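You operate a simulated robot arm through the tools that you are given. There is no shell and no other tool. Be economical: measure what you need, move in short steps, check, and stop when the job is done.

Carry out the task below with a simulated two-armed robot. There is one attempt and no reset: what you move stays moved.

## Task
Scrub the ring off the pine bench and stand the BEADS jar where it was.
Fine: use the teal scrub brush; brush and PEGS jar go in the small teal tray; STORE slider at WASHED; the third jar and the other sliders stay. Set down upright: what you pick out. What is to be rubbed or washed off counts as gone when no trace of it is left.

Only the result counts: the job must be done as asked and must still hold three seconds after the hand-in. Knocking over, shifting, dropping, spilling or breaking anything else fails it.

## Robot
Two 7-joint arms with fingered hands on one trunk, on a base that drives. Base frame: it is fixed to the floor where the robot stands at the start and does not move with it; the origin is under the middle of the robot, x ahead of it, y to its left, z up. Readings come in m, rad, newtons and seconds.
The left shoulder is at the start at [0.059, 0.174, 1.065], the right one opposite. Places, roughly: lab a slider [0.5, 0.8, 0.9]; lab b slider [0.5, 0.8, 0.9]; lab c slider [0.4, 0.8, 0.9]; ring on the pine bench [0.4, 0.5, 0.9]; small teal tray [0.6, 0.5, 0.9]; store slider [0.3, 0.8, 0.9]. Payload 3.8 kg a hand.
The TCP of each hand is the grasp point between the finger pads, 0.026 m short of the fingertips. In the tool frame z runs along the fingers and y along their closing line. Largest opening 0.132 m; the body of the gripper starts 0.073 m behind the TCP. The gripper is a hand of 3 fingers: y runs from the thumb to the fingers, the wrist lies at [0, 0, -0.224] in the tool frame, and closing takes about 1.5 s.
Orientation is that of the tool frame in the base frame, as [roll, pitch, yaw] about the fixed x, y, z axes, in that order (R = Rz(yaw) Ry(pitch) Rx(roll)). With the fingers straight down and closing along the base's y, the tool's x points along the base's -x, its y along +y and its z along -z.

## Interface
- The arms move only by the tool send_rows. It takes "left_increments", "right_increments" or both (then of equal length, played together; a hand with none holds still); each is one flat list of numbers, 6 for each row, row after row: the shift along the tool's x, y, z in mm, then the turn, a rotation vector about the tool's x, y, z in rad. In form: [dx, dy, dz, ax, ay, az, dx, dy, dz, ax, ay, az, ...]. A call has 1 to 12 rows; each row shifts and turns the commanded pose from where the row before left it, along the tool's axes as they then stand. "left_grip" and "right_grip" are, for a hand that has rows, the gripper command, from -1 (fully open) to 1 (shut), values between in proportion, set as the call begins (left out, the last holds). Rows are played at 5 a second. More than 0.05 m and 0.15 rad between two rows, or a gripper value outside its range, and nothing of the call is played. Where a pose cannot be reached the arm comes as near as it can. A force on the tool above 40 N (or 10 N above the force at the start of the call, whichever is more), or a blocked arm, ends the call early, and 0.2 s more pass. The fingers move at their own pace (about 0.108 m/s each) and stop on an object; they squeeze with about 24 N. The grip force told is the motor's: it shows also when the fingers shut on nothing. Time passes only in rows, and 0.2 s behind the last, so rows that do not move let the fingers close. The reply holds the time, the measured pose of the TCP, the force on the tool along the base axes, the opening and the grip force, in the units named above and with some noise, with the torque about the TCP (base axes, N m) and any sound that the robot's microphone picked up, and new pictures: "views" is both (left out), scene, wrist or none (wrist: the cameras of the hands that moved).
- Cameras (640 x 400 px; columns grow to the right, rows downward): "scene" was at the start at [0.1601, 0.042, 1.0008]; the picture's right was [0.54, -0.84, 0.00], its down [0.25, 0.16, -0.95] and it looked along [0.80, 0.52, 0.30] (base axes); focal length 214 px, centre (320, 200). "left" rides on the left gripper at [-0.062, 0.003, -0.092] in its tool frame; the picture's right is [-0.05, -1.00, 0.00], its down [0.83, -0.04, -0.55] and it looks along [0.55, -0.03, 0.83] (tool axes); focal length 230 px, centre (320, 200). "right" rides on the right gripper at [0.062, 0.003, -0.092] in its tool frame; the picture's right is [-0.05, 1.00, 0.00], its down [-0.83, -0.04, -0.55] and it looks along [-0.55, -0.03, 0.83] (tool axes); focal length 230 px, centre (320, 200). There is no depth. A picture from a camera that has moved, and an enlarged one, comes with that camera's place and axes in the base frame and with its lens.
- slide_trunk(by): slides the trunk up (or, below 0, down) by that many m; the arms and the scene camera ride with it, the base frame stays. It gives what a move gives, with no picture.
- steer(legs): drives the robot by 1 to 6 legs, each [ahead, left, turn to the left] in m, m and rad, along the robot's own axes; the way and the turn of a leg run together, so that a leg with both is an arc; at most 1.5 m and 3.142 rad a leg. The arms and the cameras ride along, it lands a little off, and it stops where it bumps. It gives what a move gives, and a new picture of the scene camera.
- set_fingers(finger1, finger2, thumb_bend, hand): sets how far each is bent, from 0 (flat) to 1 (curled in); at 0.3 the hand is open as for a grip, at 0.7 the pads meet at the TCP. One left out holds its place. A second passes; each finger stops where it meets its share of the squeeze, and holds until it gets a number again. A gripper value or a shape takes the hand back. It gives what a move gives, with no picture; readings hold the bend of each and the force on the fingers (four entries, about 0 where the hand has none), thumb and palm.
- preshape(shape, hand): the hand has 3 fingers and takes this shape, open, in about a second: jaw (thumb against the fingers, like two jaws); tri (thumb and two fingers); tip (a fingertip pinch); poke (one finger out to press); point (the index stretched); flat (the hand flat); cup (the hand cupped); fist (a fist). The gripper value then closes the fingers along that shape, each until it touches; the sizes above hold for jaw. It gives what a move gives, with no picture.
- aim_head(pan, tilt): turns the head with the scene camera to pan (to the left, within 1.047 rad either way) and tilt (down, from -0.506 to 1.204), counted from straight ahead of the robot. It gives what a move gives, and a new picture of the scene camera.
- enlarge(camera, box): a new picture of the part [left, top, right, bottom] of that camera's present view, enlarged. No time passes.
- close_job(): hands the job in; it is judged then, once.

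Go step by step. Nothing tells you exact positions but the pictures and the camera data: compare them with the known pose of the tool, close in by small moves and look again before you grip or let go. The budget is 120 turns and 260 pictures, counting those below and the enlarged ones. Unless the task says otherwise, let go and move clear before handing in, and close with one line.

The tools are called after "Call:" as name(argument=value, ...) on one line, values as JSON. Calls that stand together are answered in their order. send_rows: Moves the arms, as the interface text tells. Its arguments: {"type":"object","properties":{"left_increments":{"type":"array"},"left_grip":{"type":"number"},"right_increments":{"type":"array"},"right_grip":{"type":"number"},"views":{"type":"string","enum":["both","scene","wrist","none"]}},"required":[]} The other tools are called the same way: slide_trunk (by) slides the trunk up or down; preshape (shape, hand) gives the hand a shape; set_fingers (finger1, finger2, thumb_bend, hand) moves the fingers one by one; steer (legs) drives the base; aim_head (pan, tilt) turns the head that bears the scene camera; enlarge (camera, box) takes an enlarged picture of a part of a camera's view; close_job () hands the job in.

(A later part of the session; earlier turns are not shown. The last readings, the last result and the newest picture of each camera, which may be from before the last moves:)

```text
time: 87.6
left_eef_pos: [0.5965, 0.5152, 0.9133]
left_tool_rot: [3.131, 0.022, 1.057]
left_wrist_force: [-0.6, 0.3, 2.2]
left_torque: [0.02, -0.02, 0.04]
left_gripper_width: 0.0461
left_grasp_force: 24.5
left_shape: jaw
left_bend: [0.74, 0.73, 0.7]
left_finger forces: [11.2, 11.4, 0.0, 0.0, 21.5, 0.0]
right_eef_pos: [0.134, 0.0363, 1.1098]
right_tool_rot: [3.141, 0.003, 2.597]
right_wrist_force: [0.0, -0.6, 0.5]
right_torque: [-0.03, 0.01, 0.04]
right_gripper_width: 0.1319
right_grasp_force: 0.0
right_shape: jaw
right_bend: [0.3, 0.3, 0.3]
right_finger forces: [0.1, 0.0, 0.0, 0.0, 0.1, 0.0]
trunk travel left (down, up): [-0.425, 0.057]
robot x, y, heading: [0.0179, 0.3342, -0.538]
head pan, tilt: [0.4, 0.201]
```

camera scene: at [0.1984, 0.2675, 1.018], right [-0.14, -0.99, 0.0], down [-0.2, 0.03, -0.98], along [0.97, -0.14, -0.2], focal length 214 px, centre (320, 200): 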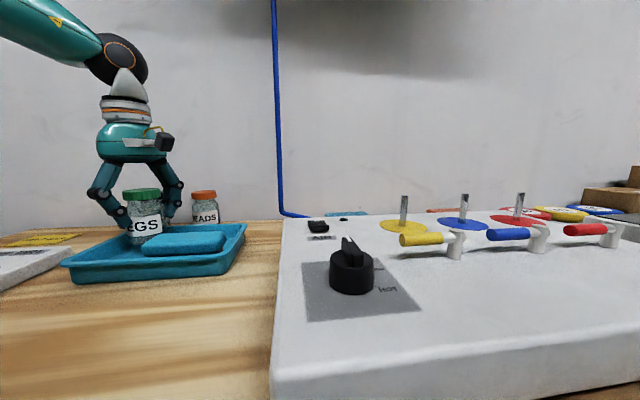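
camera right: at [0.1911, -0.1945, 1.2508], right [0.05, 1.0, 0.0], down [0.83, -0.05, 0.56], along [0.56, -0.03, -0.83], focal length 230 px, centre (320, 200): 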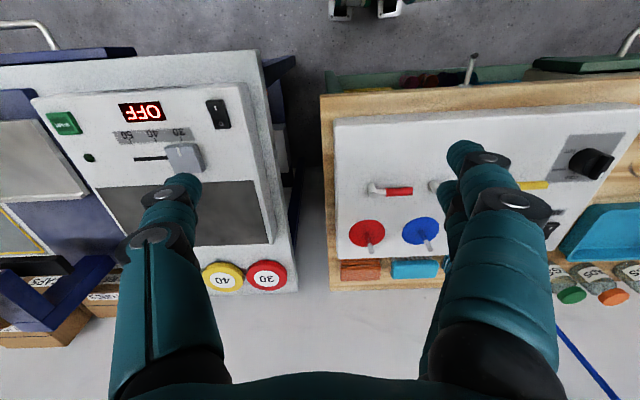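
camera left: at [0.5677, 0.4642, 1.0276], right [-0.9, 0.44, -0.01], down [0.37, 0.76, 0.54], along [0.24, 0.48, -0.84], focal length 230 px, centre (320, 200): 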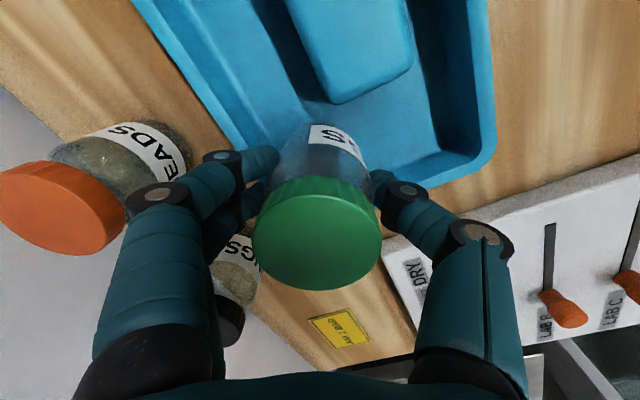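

Contact with the tray floor. Release a little, then lift off.

Call:
send_rows(left_increments=[0, 0, 0.5, 0, 0, 0, 0, 0, 0, 0, 0, 0, 0, 0, 0, 0, 0, 0], left_grip=0.07, views="none")

Call:
send_rows(left_increments=[0, 0, -8, 0, 0, 0, 0, 0, -20, 0, 0, 0, 0, 0, -30, 0, 0, 0, 0, 0, -30, 0, 0, 0, 0, 0, 0, 0, 0, 0], views="both")

```text
time: 88.4
left_eef_pos: [0.5957, 0.5154, 0.912]
left_tool_rot: [3.13, 0.023, 1.059]
left_wrist_force: [0.1, 0.5, -0.2]
left_torque: [0.0, 0.0, -0.01]
left_gripper_width: 0.061
left_grasp_force: 0.1
left_shape: jaw
left_bend: [0.73, 0.73, 0.7]
left_finger forces: [0.0, 0.0, 0.1, 0.0, 0.1, 0.0]
right_eef_pos: [0.1343, 0.035, 1.1101]
right_tool_rot: [-3.141, 0.003, 2.598]
right_wrist_force: [-0.6, -0.4, 1.2]
right_torque: [0.03, 0.03, -0.01]
right_gripper_width: 0.1319
right_grasp_force: 0.0
right_shape: jaw
right_bend: [0.3, 0.3, 0.3]
right_finger forces: [0.1, 0.0, 0.1, 0.0, 0.0, 0.0]
trunk travel left (down, up): [-0.425, 0.057]
robot x, y, heading: [0.0192, 0.3348, -0.536]
head pan, tilt: [0.4, 0.201]
```

```text
time: 89.6
left_eef_pos: [0.5949, 0.5183, 1.0012]
left_tool_rot: [3.131, 0.024, 1.062]
left_wrist_force: [-0.4, 0.5, -0.2]
left_torque: [0.0, -0.01, 0.04]
left_gripper_width: 0.0608
left_grasp_force: 0.2
left_shape: jaw
left_bend: [0.73, 0.73, 0.7]
left_finger forces: [0.0, 0.0, 0.0, 0.0, 0.0, 0.0]
right_eef_pos: [0.1335, 0.0347, 1.1098]
right_tool_rot: [3.141, 0.004, 2.598]
right_wrist_force: [-0.4, -0.3, -0.6]
right_torque: [-0.02, 0.0, 0.03]
right_gripper_width: 0.1319
right_grasp_force: 0.1
right_shape: jaw
right_bend: [0.3, 0.3, 0.3]
right_finger forces: [0.0, 0.0, 0.0, 0.0, 0.0, 0.0]
trunk travel left (down, up): [-0.425, 0.057]
robot x, y, heading: [0.0213, 0.3384, -0.536]
head pan, tilt: [0.4, 0.201]
camera scene: at [0.1984, 0.2674, 1.0179], right [-0.14, -0.99, 0.0], down [-0.2, 0.03, -0.98], along [0.97, -0.14, -0.2], focal length 214 px, centre (320, 200)
camera left: at [0.5677, 0.4674, 1.0943], right [-0.9, 0.44, -0.01], down [0.37, 0.76, 0.54], along [0.24, 0.48, -0.84], focal length 230 px, centre (320, 200)
```

scene: 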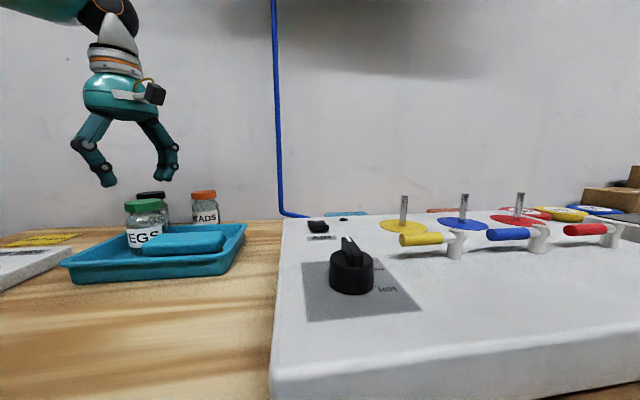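
left: 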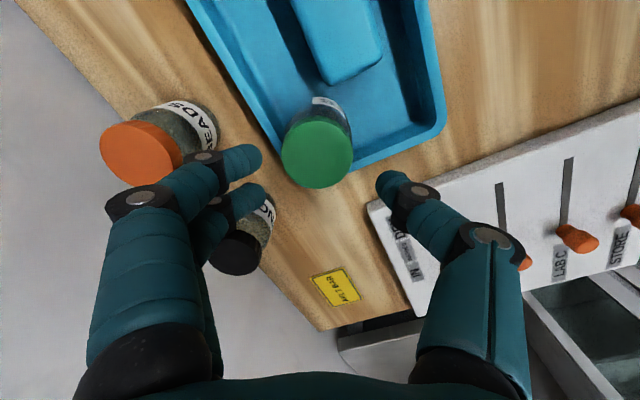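

PEGS stands in the tray. Now to the BEADS jar.

Call:
send_rows(left_increments=[2.7, 41.7, 0, 0, 0, 0, 2.7, 41.7, 0, 0, 0, 0, 2.7, 41.7, 0, 0, 0, 0, 0, 0, 0, 0, 0, 0], left_grip=-0.4, views="wrist")

```text
time: 90.6
left_eef_pos: [0.7092, 0.4621, 1.0021]
left_tool_rot: [3.132, 0.02, 1.059]
left_wrist_force: [0.2, 0.9, 0.0]
left_torque: [0.01, -0.05, -0.03]
left_gripper_width: 0.0921
left_grasp_force: 0.1
left_shape: jaw
left_bend: [0.68, 0.68, 0.64]
left_finger forces: [0.1, 0.0, 0.0, 0.0, 0.1, 0.0]
right_eef_pos: [0.1346, 0.0362, 1.1093]
right_tool_rot: [-3.14, 0.003, 2.597]
right_wrist_force: [-0.1, -0.4, -0.2]
right_torque: [0.01, -0.01, -0.01]
right_gripper_width: 0.1319
right_grasp_force: 0.1
right_shape: jaw
right_bend: [0.3, 0.3, 0.3]
right_finger forces: [0.0, 0.0, 0.0, 0.0, 0.0, 0.1]
trunk travel left (down, up): [-0.425, 0.057]
robot x, y, heading: [0.0192, 0.3329, -0.54]
head pan, tilt: [0.4, 0.201]
camera left: at [0.6814, 0.4114, 1.0952], right [-0.9, 0.44, -0.01], down [0.37, 0.76, 0.54], along [0.24, 0.48, -0.84], focal length 230 px, centre (320, 200)
```

left: 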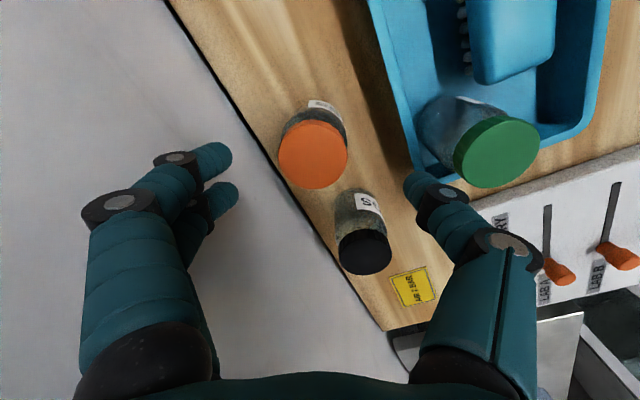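

Call:
send_rows(left_increments=[0, 3, 15, 0, 0, 0, 0, 0, 15, 0, 0, 0, 0, 0, 0, 0, 0, 0], left_grip=-0.14, views="wrist")

```text
time: 91.4
left_eef_pos: [0.7104, 0.4602, 0.9709]
left_tool_rot: [3.132, 0.021, 1.057]
left_wrist_force: [0.0, 0.3, 0.1]
left_torque: [0.04, 0.01, -0.03]
left_gripper_width: 0.0759
left_grasp_force: 0.1
left_shape: jaw
left_bend: [0.72, 0.72, 0.7]
left_finger forces: [0.1, 0.1, 0.0, 0.0, 0.1, 0.0]
right_eef_pos: [0.1338, 0.0355, 1.1102]
right_tool_rot: [-3.14, 0.004, 2.599]
right_wrist_force: [0.2, -1.0, -1.2]
right_torque: [0.02, 0.01, -0.03]
right_gripper_width: 0.1319
right_grasp_force: 0.1
right_shape: jaw
right_bend: [0.3, 0.3, 0.3]
right_finger forces: [0.0, 0.0, 0.0, 0.0, 0.0, 0.0]
trunk travel left (down, up): [-0.425, 0.057]
robot x, y, heading: [0.0181, 0.3333, -0.539]
head pan, tilt: [0.4, 0.201]
camera left: at [0.683, 0.4088, 1.0647], right [-0.9, 0.44, -0.01], down [0.37, 0.76, 0.54], along [0.24, 0.48, -0.84], focal length 230 px, centre (320, 200)
```

left: 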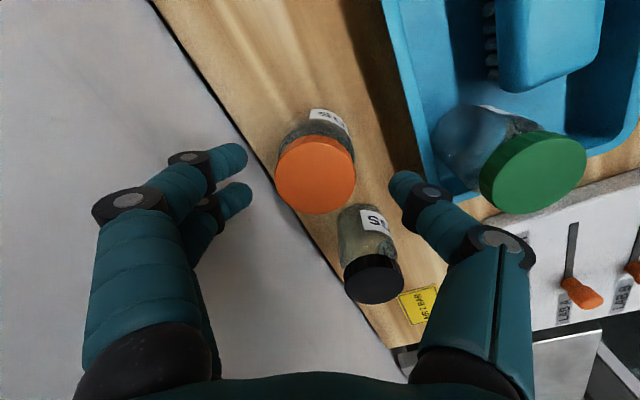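

Call:
send_rows(left_increments=[0, 0, 20, 0, 0, 0, 0, 0, 15, 0, 0, 0, 0, 0, 0, 0, 0, 0], views="wrist")

```text
time: 92.2
left_eef_pos: [0.7101, 0.4602, 0.9355]
left_tool_rot: [3.13, 0.023, 1.06]
left_wrist_force: [-0.3, -0.1, 0.5]
left_torque: [-0.01, -0.01, 0.0]
left_gripper_width: 0.0759
left_grasp_force: 0.0
left_shape: jaw
left_bend: [0.72, 0.72, 0.7]
left_finger forces: [0.1, 0.0, 0.0, 0.0, 0.0, 0.0]
right_eef_pos: [0.1351, 0.0351, 1.1092]
right_tool_rot: [-3.141, 0.003, 2.596]
right_wrist_force: [0.5, -0.4, -0.7]
right_torque: [-0.04, 0.0, -0.04]
right_gripper_width: 0.1321
right_grasp_force: 0.0
right_shape: jaw
right_bend: [0.3, 0.3, 0.3]
right_finger forces: [0.1, 0.0, 0.0, 0.1, 0.0, 0.0]
trunk travel left (down, up): [-0.425, 0.057]
robot x, y, heading: [0.0219, 0.3333, -0.536]
head pan, tilt: [0.4, 0.201]
camera left: at [0.6825, 0.409, 1.0303], right [-0.9, 0.44, -0.01], down [0.37, 0.76, 0.54], along [0.24, 0.48, -0.84], focal length 230 px, centre (320, 200)
```

left: 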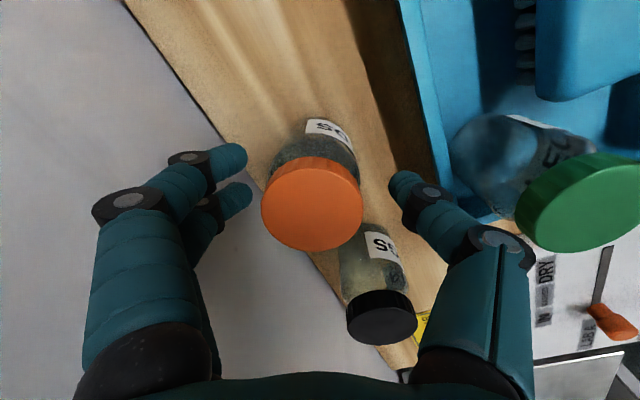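

Call:
send_rows(left_increments=[0, 1, 12, 0, 0, 0, 0, 1, 11, 0, 0, 0, 0, 0, 0, 0, 0, 0], views="wrist")

```text
time: 93.0
left_eef_pos: [0.7124, 0.4583, 0.9153]
left_tool_rot: [3.132, 0.022, 1.06]
left_wrist_force: [-0.7, 0.4, -0.4]
left_torque: [0.01, 0.01, -0.02]
left_gripper_width: 0.0759
left_grasp_force: 0.0
left_shape: jaw
left_bend: [0.72, 0.72, 0.7]
left_finger forces: [0.0, 0.0, 0.1, 0.0, 0.0, 0.0]
right_eef_pos: [0.1332, 0.0356, 1.1096]
right_tool_rot: [-3.141, 0.003, 2.598]
right_wrist_force: [-0.1, -0.6, 0.9]
right_torque: [0.04, -0.02, -0.01]
right_gripper_width: 0.1318
right_grasp_force: 0.0
right_shape: jaw
right_bend: [0.3, 0.3, 0.3]
right_finger forces: [0.1, 0.0, 0.0, 0.0, 0.1, 0.0]
trunk travel left (down, up): [-0.425, 0.057]
robot x, y, heading: [0.0171, 0.3355, -0.54]
head pan, tilt: [0.4, 0.201]
camera left: at [0.6846, 0.4076, 1.0084], right [-0.9, 0.44, -0.01], down [0.37, 0.76, 0.54], along [0.25, 0.48, -0.84], focal length 230 px, centre (320, 200)
```

left: 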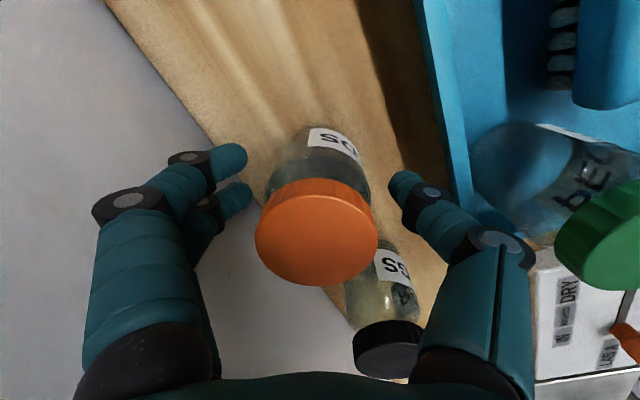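

Call:
send_rows(left_increments=[0, 0, 3, 0, 0, 0, 0, 0, 0, 0, 0, 0, 0, 0, 0, 0, 0, 0, 0, 0, 0, 0, 0, 0, 0, 0, 0, 0, 0, 0, 0, 0, 0, 0, 0, 0, 0, 0, 0, 0, 0, 0, 0, 0, 0, 0, 0, 0], left_grip=1, views="wrist")

```text
time: 94.8
left_eef_pos: [0.7128, 0.4593, 0.9116]
left_tool_rot: [3.13, 0.022, 1.059]
left_wrist_force: [2.1, -0.1, 3.8]
left_torque: [0.02, -0.01, 0.0]
left_gripper_width: 0.0458
left_grasp_force: 24.3
left_shape: jaw
left_bend: [0.74, 0.74, 0.7]
left_finger forces: [11.0, 11.4, 0.0, 0.0, 21.0, 0.0]
right_eef_pos: [0.1346, 0.0352, 1.1106]
right_tool_rot: [3.141, 0.004, 2.598]
right_wrist_force: [0.3, -0.7, -0.8]
right_torque: [0.0, -0.01, 0.01]
right_gripper_width: 0.1318
right_grasp_force: 0.1
right_shape: jaw
right_bend: [0.3, 0.3, 0.3]
right_finger forces: [0.1, 0.1, 0.0, 0.0, 0.1, 0.0]
trunk travel left (down, up): [-0.425, 0.057]
robot x, y, heading: [0.0178, 0.3346, -0.529]
head pan, tilt: [0.4, 0.201]
camera left: at [0.6843, 0.4077, 1.0052], right [-0.9, 0.44, -0.01], down [0.37, 0.76, 0.54], along [0.25, 0.48, -0.84], focal length 230 px, centre (320, 200)
```

left: 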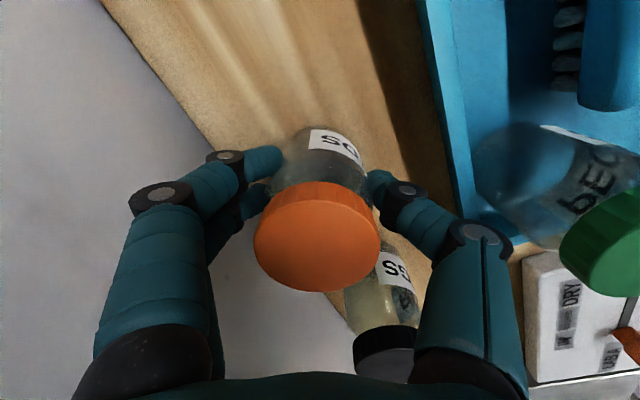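

Call:
send_rows(left_increments=[0, 0, -15, 0, 0, 0, 0, 0, -30, 0, 0, 0, 0, 0, -35, 0, 0, 0, 0, 0, -35, 0, 0, 0, 0, 0, 0, 0, 0, 0], views="both")

```text
time: 96.0
left_eef_pos: [0.7118, 0.4632, 1.0259]
left_tool_rot: [3.131, 0.021, 1.058]
left_wrist_force: [-0.4, -0.5, -0.6]
left_torque: [-0.03, 0.04, 0.0]
left_gripper_width: 0.0454
left_grasp_force: 23.5
left_shape: jaw
left_bend: [0.74, 0.74, 0.7]
left_finger forces: [10.9, 11.2, 0.0, 0.0, 20.8, 0.0]
right_eef_pos: [0.1343, 0.0348, 1.11]
right_tool_rot: [3.14, 0.002, 2.596]
right_wrist_force: [0.0, 0.3, -0.2]
right_torque: [-0.01, -0.01, -0.01]
right_gripper_width: 0.132
right_grasp_force: 0.1
right_shape: jaw
right_bend: [0.3, 0.3, 0.3]
right_finger forces: [0.0, 0.1, 0.1, 0.0, 0.0, 0.1]
trunk travel left (down, up): [-0.425, 0.057]
robot x, y, heading: [0.017, 0.3357, -0.53]
head pan, tilt: [0.4, 0.201]
camera scene: at [0.1986, 0.2675, 1.0179], right [-0.14, -0.99, 0.0], down [-0.2, 0.03, -0.98], along [0.97, -0.14, -0.2], focal length 214 px, centre (320, 200)
camera left: at [0.6847, 0.4115, 1.1185], right [-0.9, 0.44, -0.01], down [0.37, 0.76, 0.54], along [0.24, 0.48, -0.84], focal length 230 px, centre (320, 200)
```

scene: 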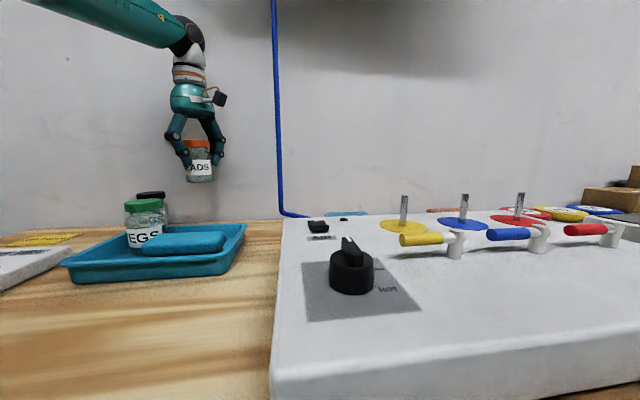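
left: 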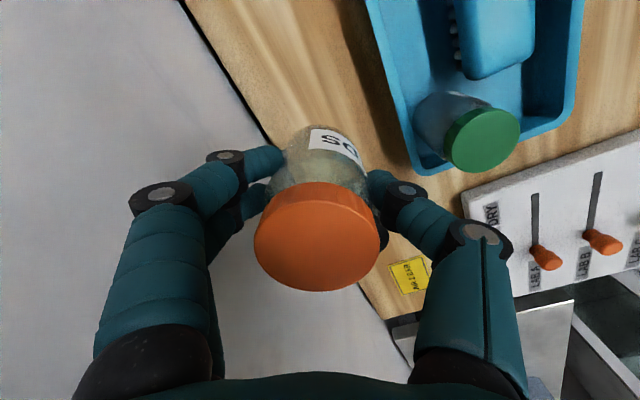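

Call:
send_rows(left_increments=[-26.5, -31, 0, 0, 0, 0, -26.5, -31, 0, 0, 0, 0, -26.5, -31, 0, 0, 0, 0, -26.5, -31, 0, 0, 0, 0, -13.5, -38.3, 0, 0, 0, 0, -13.5, -38.3, 0, 0, 0, 0, -13.5, -38.3, 0, 0, 0, 0, -13.5, -38.3, 0, 0, 0, 0, 0, 0, 0, 0, 0, 0], views="both")

```text
time: 98.0
left_eef_pos: [0.3951, 0.4607, 1.0262]
left_tool_rot: [3.13, 0.023, 1.059]
left_wrist_force: [-0.3, 0.1, -0.7]
left_torque: [-0.01, 0.01, 0.02]
left_gripper_width: 0.0452
left_grasp_force: 23.9
left_shape: jaw
left_bend: [0.74, 0.74, 0.7]
left_finger forces: [11.0, 11.3, 0.0, 0.1, 20.8, 0.0]
right_eef_pos: [0.1342, 0.0352, 1.1101]
right_tool_rot: [3.141, 0.003, 2.596]
right_wrist_force: [-0.2, -1.0, -0.1]
right_torque: [0.01, -0.05, 0.0]
right_gripper_width: 0.132
right_grasp_force: 0.0
right_shape: jaw
right_bend: [0.3, 0.3, 0.3]
right_finger forces: [0.0, 0.1, 0.0, 0.0, 0.1, 0.1]
trunk travel left (down, up): [-0.425, 0.057]
robot x, y, heading: [0.0176, 0.3332, -0.543]
head pan, tilt: [0.4, 0.201]
camera scene: at [0.1985, 0.2673, 1.0179], right [-0.14, -0.99, 0.0], down [-0.2, 0.03, -0.98], along [0.97, -0.14, -0.2], focal length 214 px, centre (320, 200)
camera left: at [0.3662, 0.4091, 1.1203], right [-0.9, 0.44, -0.01], down [0.37, 0.76, 0.54], along [0.24, 0.48, -0.84], focal length 230 px, centre (320, 200)
```

scene: 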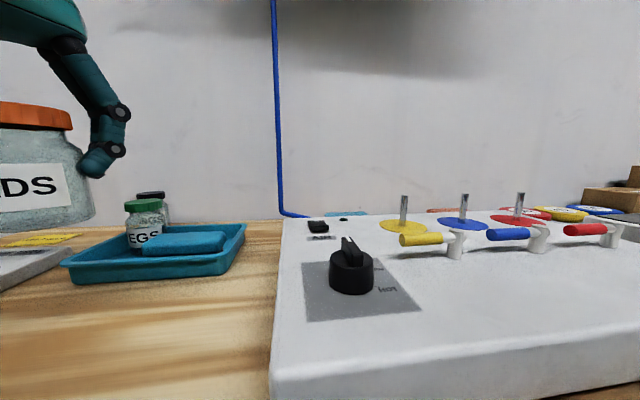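
left: 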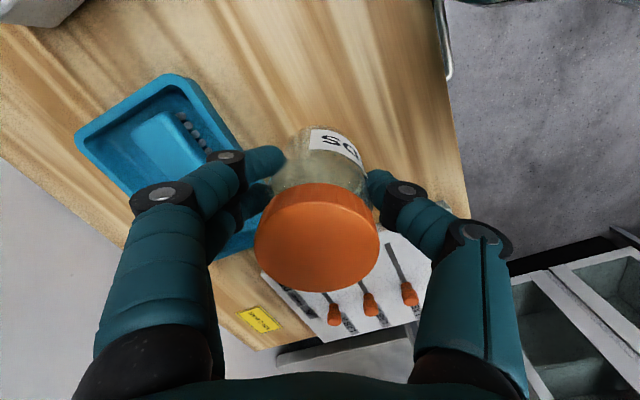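

Call:
enlarge(camera="left", box=[220, 30, 460, 180])

Call:
aim_head(pan=1.04, tilt=0.75)

```text
2.67 times, centred on (340, 105) of left
camera zoom: at [0.3662, 0.4091, 1.1203], right [-0.9, 0.44, -0.01], down [0.37, 0.76, 0.54], along [0.24, 0.48, -0.84], focal length 614 px, centre (267, 453)
```

zoom: 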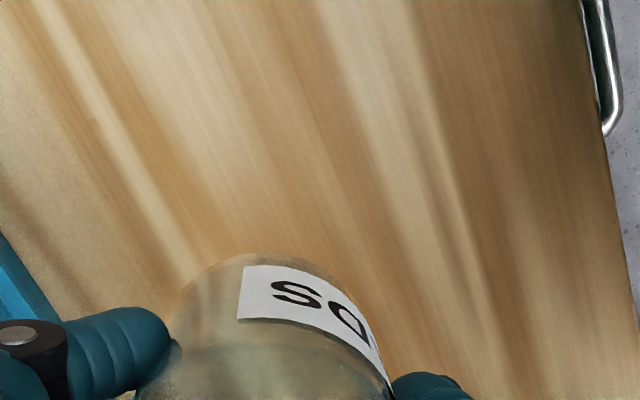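

```text
time: 99.0
left_eef_pos: [0.3947, 0.4604, 1.0269]
left_tool_rot: [3.131, 0.023, 1.059]
left_wrist_force: [0.3, 0.2, -1.6]
left_torque: [-0.01, 0.0, -0.02]
left_gripper_width: 0.0452
left_grasp_force: 23.9
left_shape: jaw
left_bend: [0.74, 0.74, 0.7]
left_finger forces: [10.9, 11.3, 0.1, 0.0, 20.8, 0.1]
right_eef_pos: [0.1344, 0.0344, 1.1094]
right_tool_rot: [3.141, 0.003, 2.596]
right_wrist_force: [0.5, 0.0, -0.2]
right_torque: [0.0, 0.03, -0.04]
right_gripper_width: 0.132
right_grasp_force: 0.0
right_shape: jaw
right_bend: [0.3, 0.3, 0.3]
right_finger forces: [0.1, 0.0, 0.1, 0.0, 0.1, 0.0]
trunk travel left (down, up): [-0.425, 0.057]
robot x, y, heading: [0.0169, 0.3317, -0.537]
head pan, tilt: [1.04, 0.75]
camera scene: at [0.1788, 0.3202, 0.9684], right [0.48, -0.88, 0.0], down [-0.6, -0.33, -0.73], along [0.64, 0.35, -0.68], focal length 214 px, centre (320, 200)
```

scene: 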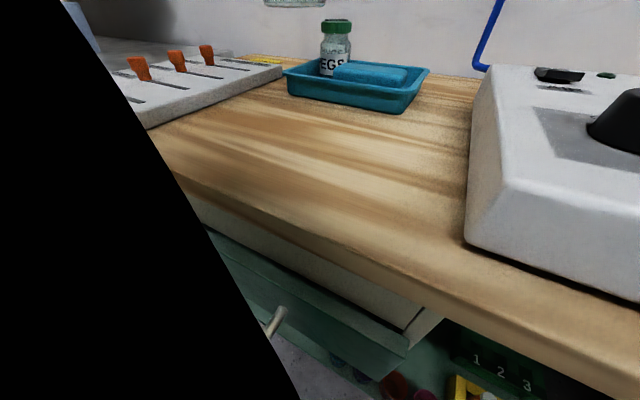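

Call:
enlarge(camera="scene", box=[180, 90, 420, 240])

```text
2.67 times, centred on (300, 165) of scene
camera zoom: at [0.1788, 0.3202, 0.9684], right [0.48, -0.88, 0.0], down [-0.6, -0.33, -0.73], along [0.64, 0.35, -0.68], focal length 572 px, centre (373, 293)
```

zoom: 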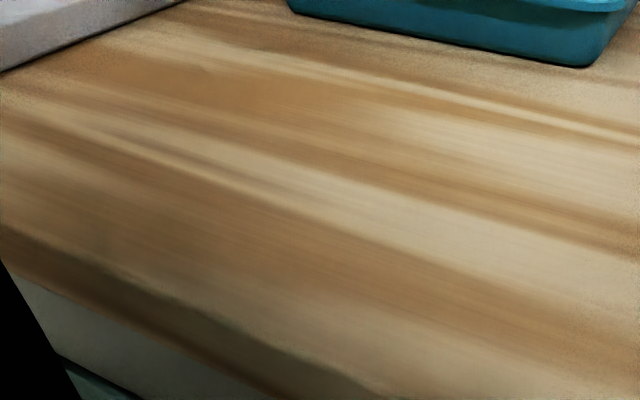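

Call:
enlarge(camera="scene", box=[200, 90, 300, 150])

Call:
enlarge(camera="scene", box=[280, 100, 400, 190])

```text
6.40 times, centred on (250, 120) of scene
camera zoom: at [0.1788, 0.3202, 0.9684], right [0.48, -0.88, 0.0], down [-0.6, -0.33, -0.73], along [0.64, 0.35, -0.68], focal length 1373 px, centre (768, 712)
```

zoom: 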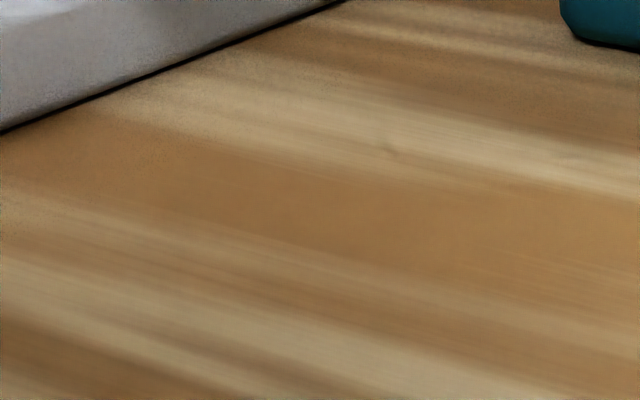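

```text
4.44 times, centred on (340, 145) of scene
camera zoom: at [0.1788, 0.3202, 0.9684], right [0.48, -0.88, 0.0], down [-0.6, -0.33, -0.73], along [0.64, 0.35, -0.68], focal length 953 px, centre (231, 444)
```

zoom: 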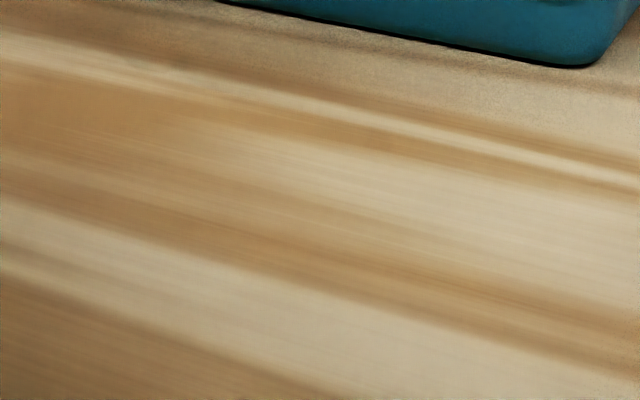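

A tiny mark may remain near (0.41, 0.545). I shift the hand to look at it with the wrist camera.

Call:
send_rows(left_increments=[35, 0, 0, 0, 0, 0, 35, 0, 0, 0, 0, 0, 0, 0, 0, 0, 0, 0], views="wrist")

Call:
enlarge(camera="left", box=[240, 40, 440, 165])

```text
time: 99.8
left_eef_pos: [0.4298, 0.522, 1.0244]
left_tool_rot: [3.132, 0.023, 1.058]
left_wrist_force: [0.8, 0.0, -0.7]
left_torque: [-0.01, 0.0, -0.01]
left_gripper_width: 0.0452
left_grasp_force: 24.6
left_shape: jaw
left_bend: [0.74, 0.74, 0.7]
left_finger forces: [11.0, 11.4, 0.1, 0.0, 20.7, 0.0]
right_eef_pos: [0.1347, 0.0342, 1.1099]
right_tool_rot: [-3.142, 0.002, 2.596]
right_wrist_force: [0.5, -0.5, -1.0]
right_torque: [-0.02, 0.02, 0.01]
right_gripper_width: 0.1319
right_grasp_force: 0.0
right_shape: jaw
right_bend: [0.3, 0.3, 0.3]
right_finger forces: [0.1, 0.0, 0.0, 0.0, 0.0, 0.1]
trunk travel left (down, up): [-0.425, 0.057]
robot x, y, heading: [0.02, 0.3312, -0.537]
head pan, tilt: [1.04, 0.75]
camera left: at [0.4019, 0.47, 1.1183], right [-0.9, 0.44, -0.01], down [0.37, 0.76, 0.54], along [0.24, 0.48, -0.84], focal length 230 px, centre (320, 200)
```

left: 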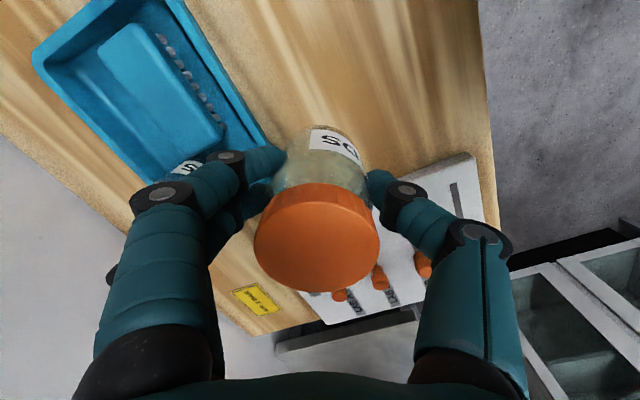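

```text
3.20 times, centred on (340, 102) of left
camera zoom: at [0.4019, 0.47, 1.1183], right [-0.9, 0.44, -0.01], down [0.37, 0.76, 0.54], along [0.24, 0.48, -0.84], focal length 736 px, centre (256, 512)
```

zoom: 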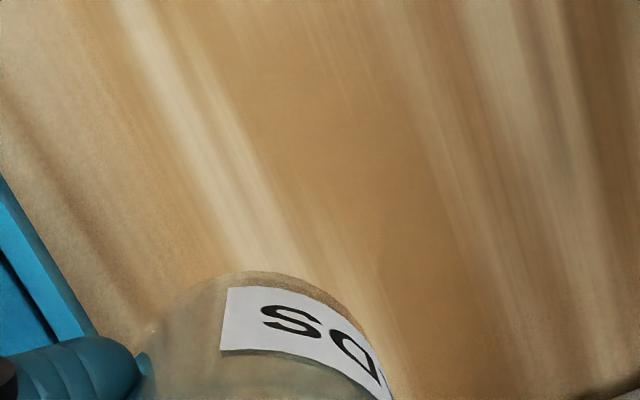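

Call:
send_rows(left_increments=[30, 0, 0, 0, 0, 0, 20, 0, 0, 0, 0, 0, 0, 0, 0, 0, 0, 0], views="none")

Call:
enlarge(camera="left", box=[280, 0, 420, 100])

```text
time: 100.6
left_eef_pos: [0.4522, 0.5652, 1.022]
left_tool_rot: [3.13, 0.022, 1.059]
left_wrist_force: [1.5, -0.1, -0.6]
left_torque: [0.0, -0.02, -0.02]
left_gripper_width: 0.0452
left_grasp_force: 24.1
left_shape: jaw
left_bend: [0.74, 0.74, 0.7]
left_finger forces: [11.1, 11.5, 0.0, 0.1, 20.7, 0.1]
right_eef_pos: [0.1346, 0.0343, 1.1102]
right_tool_rot: [-3.141, 0.005, 2.596]
right_wrist_force: [-0.3, 0.2, 0.0]
right_torque: [-0.04, -0.02, -0.01]
right_gripper_width: 0.1318
right_grasp_force: 0.0
right_shape: jaw
right_bend: [0.3, 0.3, 0.3]
right_finger forces: [0.0, 0.0, 0.0, 0.0, 0.1, 0.0]
trunk travel left (down, up): [-0.425, 0.057]
robot x, y, heading: [0.017, 0.333, -0.539]
head pan, tilt: [1.04, 0.75]
```

```text
4.00 times, centred on (350, 50) of left
camera zoom: at [0.4246, 0.5134, 1.1159], right [-0.9, 0.44, -0.01], down [0.37, 0.76, 0.54], along [0.24, 0.48, -0.84], focal length 920 px, centre (200, 800)
```

zoom: 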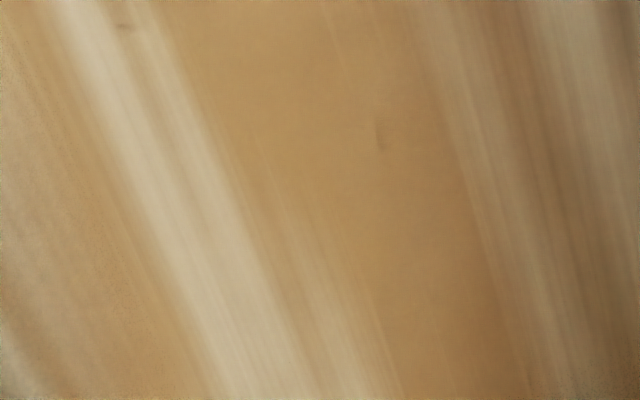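

Faint specks remain. I inspect more of the area from here.

Call:
enlarge(camera="left", box=[260, 0, 390, 81])

Call:
send_rows(left_increments=[40, 0, -20, 0, 0, 0, 40, 0, 0, 0, 0, 0, 0, 0, 0, 0, 0, 0], views="none")

Call:
enlarge(camera="left", box=[260, 0, 390, 81])

Call:
enlarge(camera="left", box=[260, 50, 390, 131])

```text
4.92 times, centred on (325, 40) of left
camera zoom: at [0.4246, 0.5134, 1.1159], right [-0.9, 0.44, -0.01], down [0.37, 0.76, 0.54], along [0.24, 0.48, -0.84], focal length 1133 px, centre (295, 985)
```

zoom: 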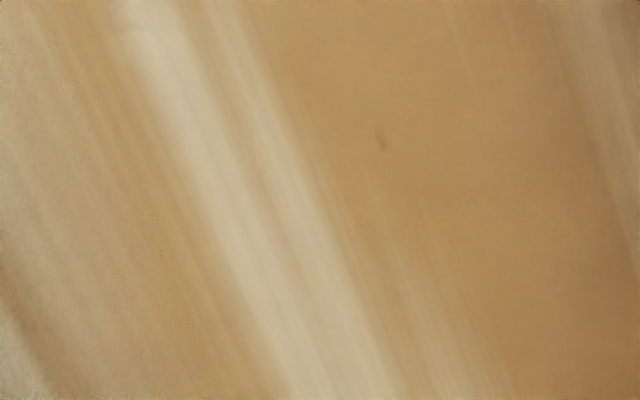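

```text
time: 101.4
left_eef_pos: [0.4897, 0.6335, 1.0413]
left_tool_rot: [3.13, 0.02, 1.057]
left_wrist_force: [-0.4, -0.5, -0.6]
left_torque: [0.0, 0.03, 0.0]
left_gripper_width: 0.0454
left_grasp_force: 23.8
left_shape: jaw
left_bend: [0.74, 0.74, 0.7]
left_finger forces: [11.0, 11.2, 0.0, 0.1, 20.6, 0.0]
right_eef_pos: [0.1334, 0.0352, 1.1106]
right_tool_rot: [3.141, 0.003, 2.596]
right_wrist_force: [0.3, 0.2, 0.2]
right_torque: [0.01, 0.01, -0.02]
right_gripper_width: 0.1321
right_grasp_force: 0.2
right_shape: jaw
right_bend: [0.3, 0.3, 0.3]
right_finger forces: [0.0, 0.0, 0.0, 0.0, 0.0, 0.0]
trunk travel left (down, up): [-0.425, 0.057]
robot x, y, heading: [0.0169, 0.3333, -0.536]
head pan, tilt: [1.04, 0.75]
```

```text
4.92 times, centred on (325, 40) of left
camera zoom: at [0.4629, 0.5821, 1.1348], right [-0.9, 0.44, -0.01], down [0.37, 0.76, 0.54], along [0.24, 0.48, -0.84], focal length 1133 px, centre (295, 985)
```

zoom: 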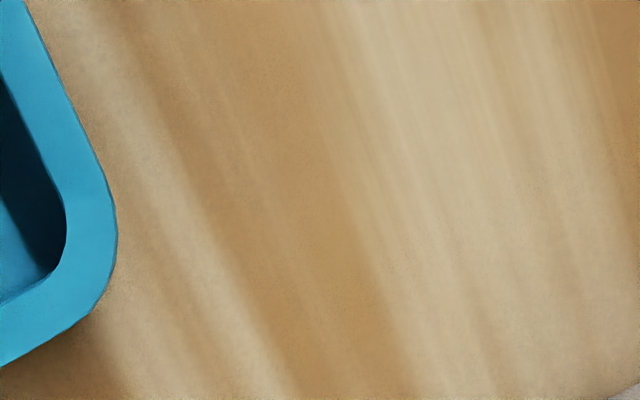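

```text
4.92 times, centred on (325, 90) of left
camera zoom: at [0.4629, 0.5821, 1.1348], right [-0.9, 0.44, -0.01], down [0.37, 0.76, 0.54], along [0.24, 0.48, -0.84], focal length 1133 px, centre (295, 739)
```

zoom: 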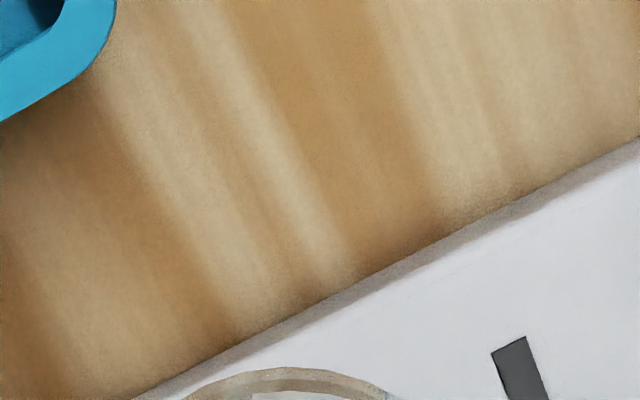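

The specks turn up at the same picture spot in every enlargement, so they are image artefacts: the bench is clean. I return over the ring's place and lower the jar.

Call:
send_rows(left_increments=[-40, 0, 0, 0, 0, 0, -40, 0, 0, 0, 0, 0, -40, 0, 0, 0, 0, 0, -40, 0, 0, 0, 0, 0, -40, -1, 0, 0, 0, 0, 0, 0, 35, 0, 0, 0, 0, 0, 35, 0, 0, 0, 0, 0, 35, 0, 0, 0, 0, 0, 15, 0, 0, 0, 0, 0, 0, 0, 0, 0], views="both")

```text
time: 103.6
left_eef_pos: [0.4035, 0.4527, 0.954]
left_tool_rot: [3.131, 0.023, 1.057]
left_wrist_force: [-0.4, -1.0, -1.3]
left_torque: [0.02, -0.03, 0.02]
left_gripper_width: 0.0448
left_grasp_force: 24.4
left_shape: jaw
left_bend: [0.74, 0.74, 0.7]
left_finger forces: [11.2, 11.5, 0.0, 0.1, 20.6, 0.0]
left hand out of reach, approached as far as the arm can: row 6, 7, 8, 9
right_eef_pos: [0.1339, 0.0362, 1.1115]
right_tool_rot: [3.14, 0.004, 2.596]
right_wrist_force: [0.6, -0.6, 0.5]
right_torque: [0.0, -0.03, 0.0]
right_gripper_width: 0.1318
right_grasp_force: 0.1
right_shape: jaw
right_bend: [0.3, 0.3, 0.3]
right_finger forces: [0.1, 0.0, 0.0, 0.1, 0.0, 0.0]
trunk travel left (down, up): [-0.425, 0.057]
robot x, y, heading: [0.0215, 0.3343, -0.539]
head pan, tilt: [1.04, 0.75]
camera scene: at [0.1783, 0.3201, 0.9684], right [0.48, -0.88, 0.0], down [-0.6, -0.33, -0.73], along [0.64, 0.35, -0.68], focal length 214 px, centre (320, 200)
camera left: at [0.3765, 0.4011, 1.0467], right [-0.9, 0.44, -0.01], down [0.37, 0.76, 0.54], along [0.25, 0.48, -0.84], focal length 230 px, centre (320, 200)
```

scene: 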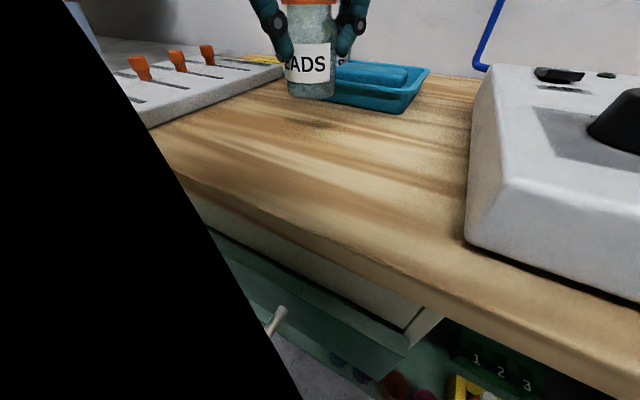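
left: 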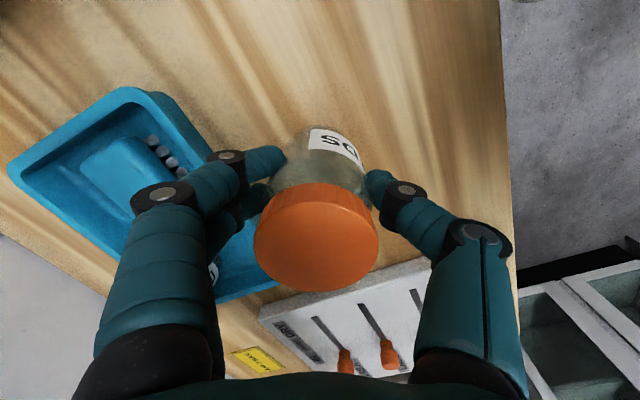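

Too near for the arm; I back the base off by 0.15 m and extend again.

Call:
steer(legs=[[-0.129, -0.077, 0]])

```text
time: 105.0
left_eef_pos: [0.2533, 0.4548, 0.9522]
left_tool_rot: [3.132, 0.021, 1.059]
left_wrist_force: [-0.3, -0.1, 0.7]
left_torque: [0.0, 0.0, -0.02]
left_gripper_width: 0.0449
left_grasp_force: 24.1
left_shape: jaw
left_bend: [0.74, 0.74, 0.7]
left_finger forces: [11.2, 11.4, 0.1, 0.0, 20.6, 0.1]
right_eef_pos: [-0.0166, 0.038, 1.1088]
right_tool_rot: [3.141, 0.004, 2.6]
right_wrist_force: [0.0, -0.2, 0.0]
right_torque: [0.01, -0.04, -0.03]
right_gripper_width: 0.1319
right_grasp_force: 0.1
right_shape: jaw
right_bend: [0.3, 0.3, 0.3]
right_finger forces: [0.0, 0.0, 0.1, 0.1, 0.0, 0.0]
trunk travel left (down, up): [-0.425, 0.057]
robot x, y, heading: [-0.1359, 0.3362, -0.537]
head pan, tilt: [1.04, 0.75]
camera scene: at [0.027, 0.3223, 0.9683], right [0.48, -0.88, 0.0], down [-0.6, -0.33, -0.73], along [0.64, 0.35, -0.68], focal length 214 px, centre (320, 200)
```

scene: 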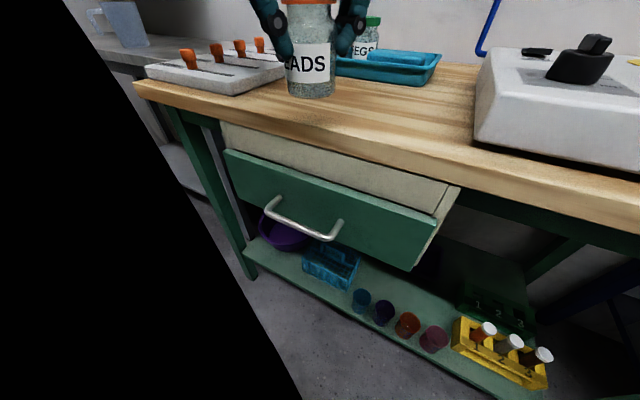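

Call:
send_rows(left_increments=[17.9, 29.3, 0, 0, 0, 0, 17.9, 29.3, 0, 0, 0, 0, 17.9, 29.3, 0, 0, 0, 0, 17.9, 29.3, 0, 0, 0, 0, 0, 0, 20, 0, 0, 0, 0, 0, 10, 0, 0, 0, 0, 0, 0, 0, 0, 0], views="both")

```text
time: 106.6
left_eef_pos: [0.3901, 0.461, 0.9223]
left_tool_rot: [3.132, 0.022, 1.06]
left_wrist_force: [-0.2, -0.2, -0.1]
left_torque: [-0.01, 0.03, -0.01]
left_gripper_width: 0.0447
left_grasp_force: 23.4
left_shape: jaw
left_bend: [0.74, 0.74, 0.7]
left_finger forces: [11.0, 11.6, 0.0, 0.0, 20.4, 0.0]
right_eef_pos: [-0.0178, 0.0389, 1.11]
right_tool_rot: [-3.141, 0.005, 2.599]
right_wrist_force: [-0.4, -0.4, -0.5]
right_torque: [0.02, -0.02, -0.02]
right_gripper_width: 0.1321
right_grasp_force: 0.0
right_shape: jaw
right_bend: [0.3, 0.3, 0.3]
right_finger forces: [0.1, 0.1, 0.0, 0.1, 0.1, 0.0]
trunk travel left (down, up): [-0.425, 0.057]
robot x, y, heading: [-0.1352, 0.3332, -0.534]
head pan, tilt: [1.04, 0.75]
camera scene: at [0.0274, 0.3223, 0.9683], right [0.48, -0.88, 0.0], down [-0.6, -0.33, -0.73], along [0.64, 0.35, -0.68], focal length 214 px, centre (320, 200)
camera left: at [0.3633, 0.4085, 1.0163], right [-0.9, 0.44, -0.01], down [0.37, 0.76, 0.54], along [0.24, 0.48, -0.84], focal length 230 px, centre (320, 200)
```

scene: 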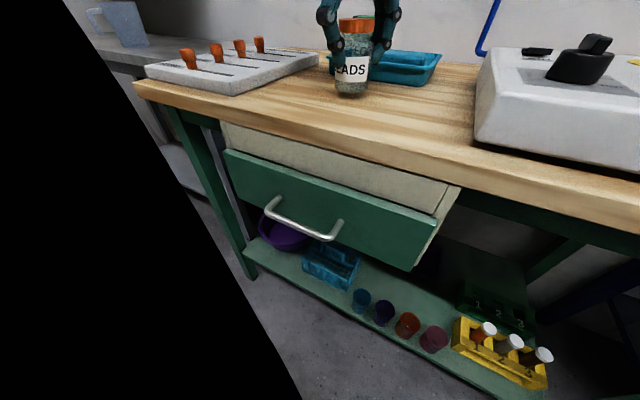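
left: 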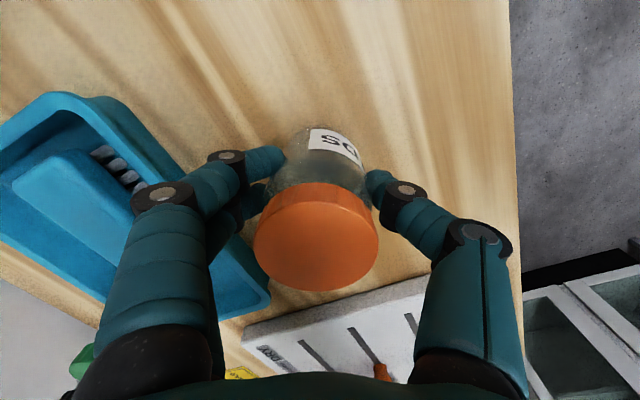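

Call:
send_rows(left_increments=[0, 0, 5, 0, 0, 0, 0, 0, 3, 0, 0, 0, 0, 0, 1.5, 0, 0, 0, 0, 0, 0, 0, 0, 0], views="none")

```text
time: 107.6
left_eef_pos: [0.3909, 0.4588, 0.9118]
left_tool_rot: [3.132, 0.023, 1.059]
left_wrist_force: [-0.5, -0.1, -0.9]
left_torque: [0.02, 0.0, -0.02]
left_gripper_width: 0.0447
left_grasp_force: 23.7
left_shape: jaw
left_bend: [0.74, 0.74, 0.7]
left_finger forces: [11.1, 11.5, 0.0, 0.1, 20.4, 0.1]
right_eef_pos: [-0.0175, 0.0379, 1.1088]
right_tool_rot: [-3.139, 0.003, 2.599]
right_wrist_force: [0.8, 0.0, 0.4]
right_torque: [-0.03, -0.01, 0.01]
right_gripper_width: 0.1319
right_grasp_force: 0.0
right_shape: jaw
right_bend: [0.3, 0.3, 0.3]
right_finger forces: [0.1, 0.0, 0.1, 0.0, 0.0, 0.1]
trunk travel left (down, up): [-0.425, 0.057]
robot x, y, heading: [-0.1309, 0.3386, -0.534]
head pan, tilt: [1.04, 0.75]
```

Call:
send_rows(left_increments=[0, 0, 1, 0, 0, 0, 0, 0, 1, 0, 0, 0, 0, 0, 0, 0, 0, 0], views="none")

```text
time: 108.4
left_eef_pos: [0.3901, 0.4597, 0.9116]
left_tool_rot: [3.129, 0.024, 1.059]
left_wrist_force: [0.5, 0.4, 5.2]
left_torque: [0.01, -0.01, 0.02]
left_gripper_width: 0.0449
left_grasp_force: 24.1
left_shape: jaw
left_bend: [0.74, 0.74, 0.7]
left_finger forces: [11.2, 11.9, 0.0, 0.0, 21.5, 0.1]
right_eef_pos: [-0.017, 0.0369, 1.11]
right_tool_rot: [3.141, 0.002, 2.6]
right_wrist_force: [-0.1, -0.4, 0.6]
right_torque: [0.03, -0.01, -0.05]
right_gripper_width: 0.132
right_grasp_force: 0.1
right_shape: jaw
right_bend: [0.3, 0.3, 0.3]
right_finger forces: [0.0, 0.1, 0.0, 0.0, 0.1, 0.0]
trunk travel left (down, up): [-0.425, 0.057]
robot x, y, heading: [-0.1339, 0.339, -0.541]
head pan, tilt: [1.04, 0.75]
```

The jar is on the bench. I release and lift clear.

Call:
send_rows(left_increments=[0, 0, 0, 0, 0, 0, 0, 0, 0, 0, 0, 0, 0, 0, 0, 0, 0, 0, 0, 0, 0, 0, 0, 0], left_grip=-0.2, views="none")

Call:
send_rows(left_increments=[0, 0, -10, 0, 0, 0, 0, 0, -25, 0, 0, 0, 0, 0, -35, 0, 0, 0, 0, 0, -35, 0, 0, 0, 0, 0, 0, 0, 0, 0], views="both")

```text
time: 109.4
left_eef_pos: [0.3911, 0.4597, 0.9112]
left_tool_rot: [3.131, 0.023, 1.058]
left_wrist_force: [0.5, -0.6, -0.7]
left_torque: [0.02, -0.01, -0.01]
left_gripper_width: 0.0787
left_grasp_force: 0.0
left_shape: jaw
left_bend: [0.71, 0.71, 0.71]
left_finger forces: [0.0, 0.1, 0.0, 0.0, 0.0, 0.2]
right_eef_pos: [-0.0161, 0.0376, 1.1094]
right_tool_rot: [3.141, 0.005, 2.599]
right_wrist_force: [0.7, -0.1, -0.5]
right_torque: [-0.04, -0.03, 0.0]
right_gripper_width: 0.1319
right_grasp_force: 0.1
right_shape: jaw
right_bend: [0.3, 0.3, 0.3]
right_finger forces: [0.0, 0.1, 0.0, 0.1, 0.0, 0.1]
trunk travel left (down, up): [-0.425, 0.057]
robot x, y, heading: [-0.1364, 0.3371, -0.537]
head pan, tilt: [1.04, 0.75]
```

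```text
time: 110.6
left_eef_pos: [0.3911, 0.4619, 1.0146]
left_tool_rot: [3.132, 0.023, 1.058]
left_wrist_force: [0.1, 0.5, -0.4]
left_torque: [0.01, 0.03, -0.02]
left_gripper_width: 0.0789
left_grasp_force: 0.0
left_shape: jaw
left_bend: [0.71, 0.71, 0.71]
left_finger forces: [0.1, 0.1, 0.0, 0.0, 0.1, 0.1]
right_eef_pos: [-0.0161, 0.0381, 1.109]
right_tool_rot: [-3.14, 0.001, 2.598]
right_wrist_force: [0.5, -0.1, 0.4]
right_torque: [0.02, 0.02, 0.02]
right_gripper_width: 0.1318
right_grasp_force: 0.1
right_shape: jaw
right_bend: [0.3, 0.3, 0.3]
right_finger forces: [0.0, 0.0, 0.0, 0.1, 0.0, 0.0]
trunk travel left (down, up): [-0.425, 0.057]
robot x, y, heading: [-0.1367, 0.337, -0.538]
head pan, tilt: [1.04, 0.75]
camera scene: at [0.0275, 0.3223, 0.9682], right [0.48, -0.88, 0.0], down [-0.6, -0.33, -0.73], along [0.64, 0.35, -0.68], focal length 214 px, centre (320, 200)
camera left: at [0.3636, 0.4103, 1.1089], right [-0.9, 0.44, -0.01], down [0.37, 0.76, 0.54], along [0.24, 0.48, -0.84], focal length 230 px, centre (320, 200)
```

scene: 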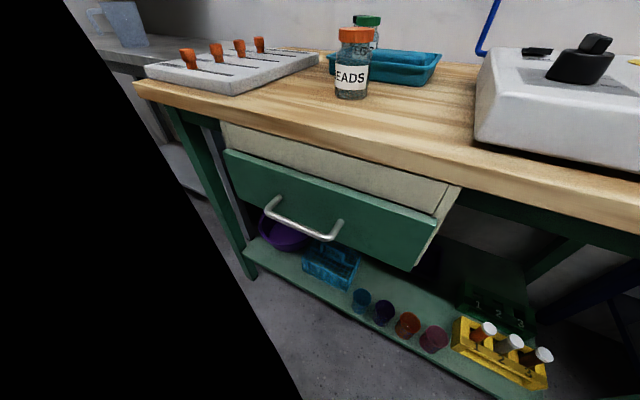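
left: 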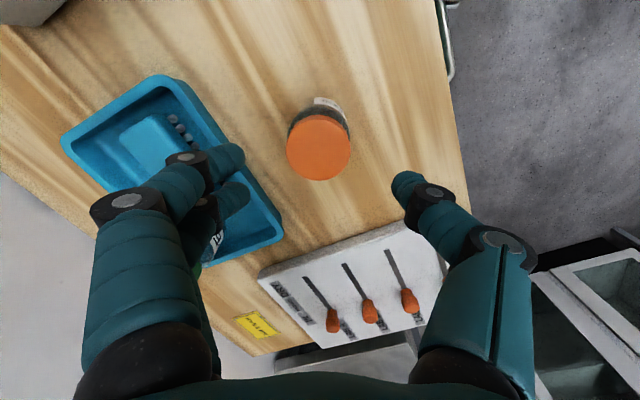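

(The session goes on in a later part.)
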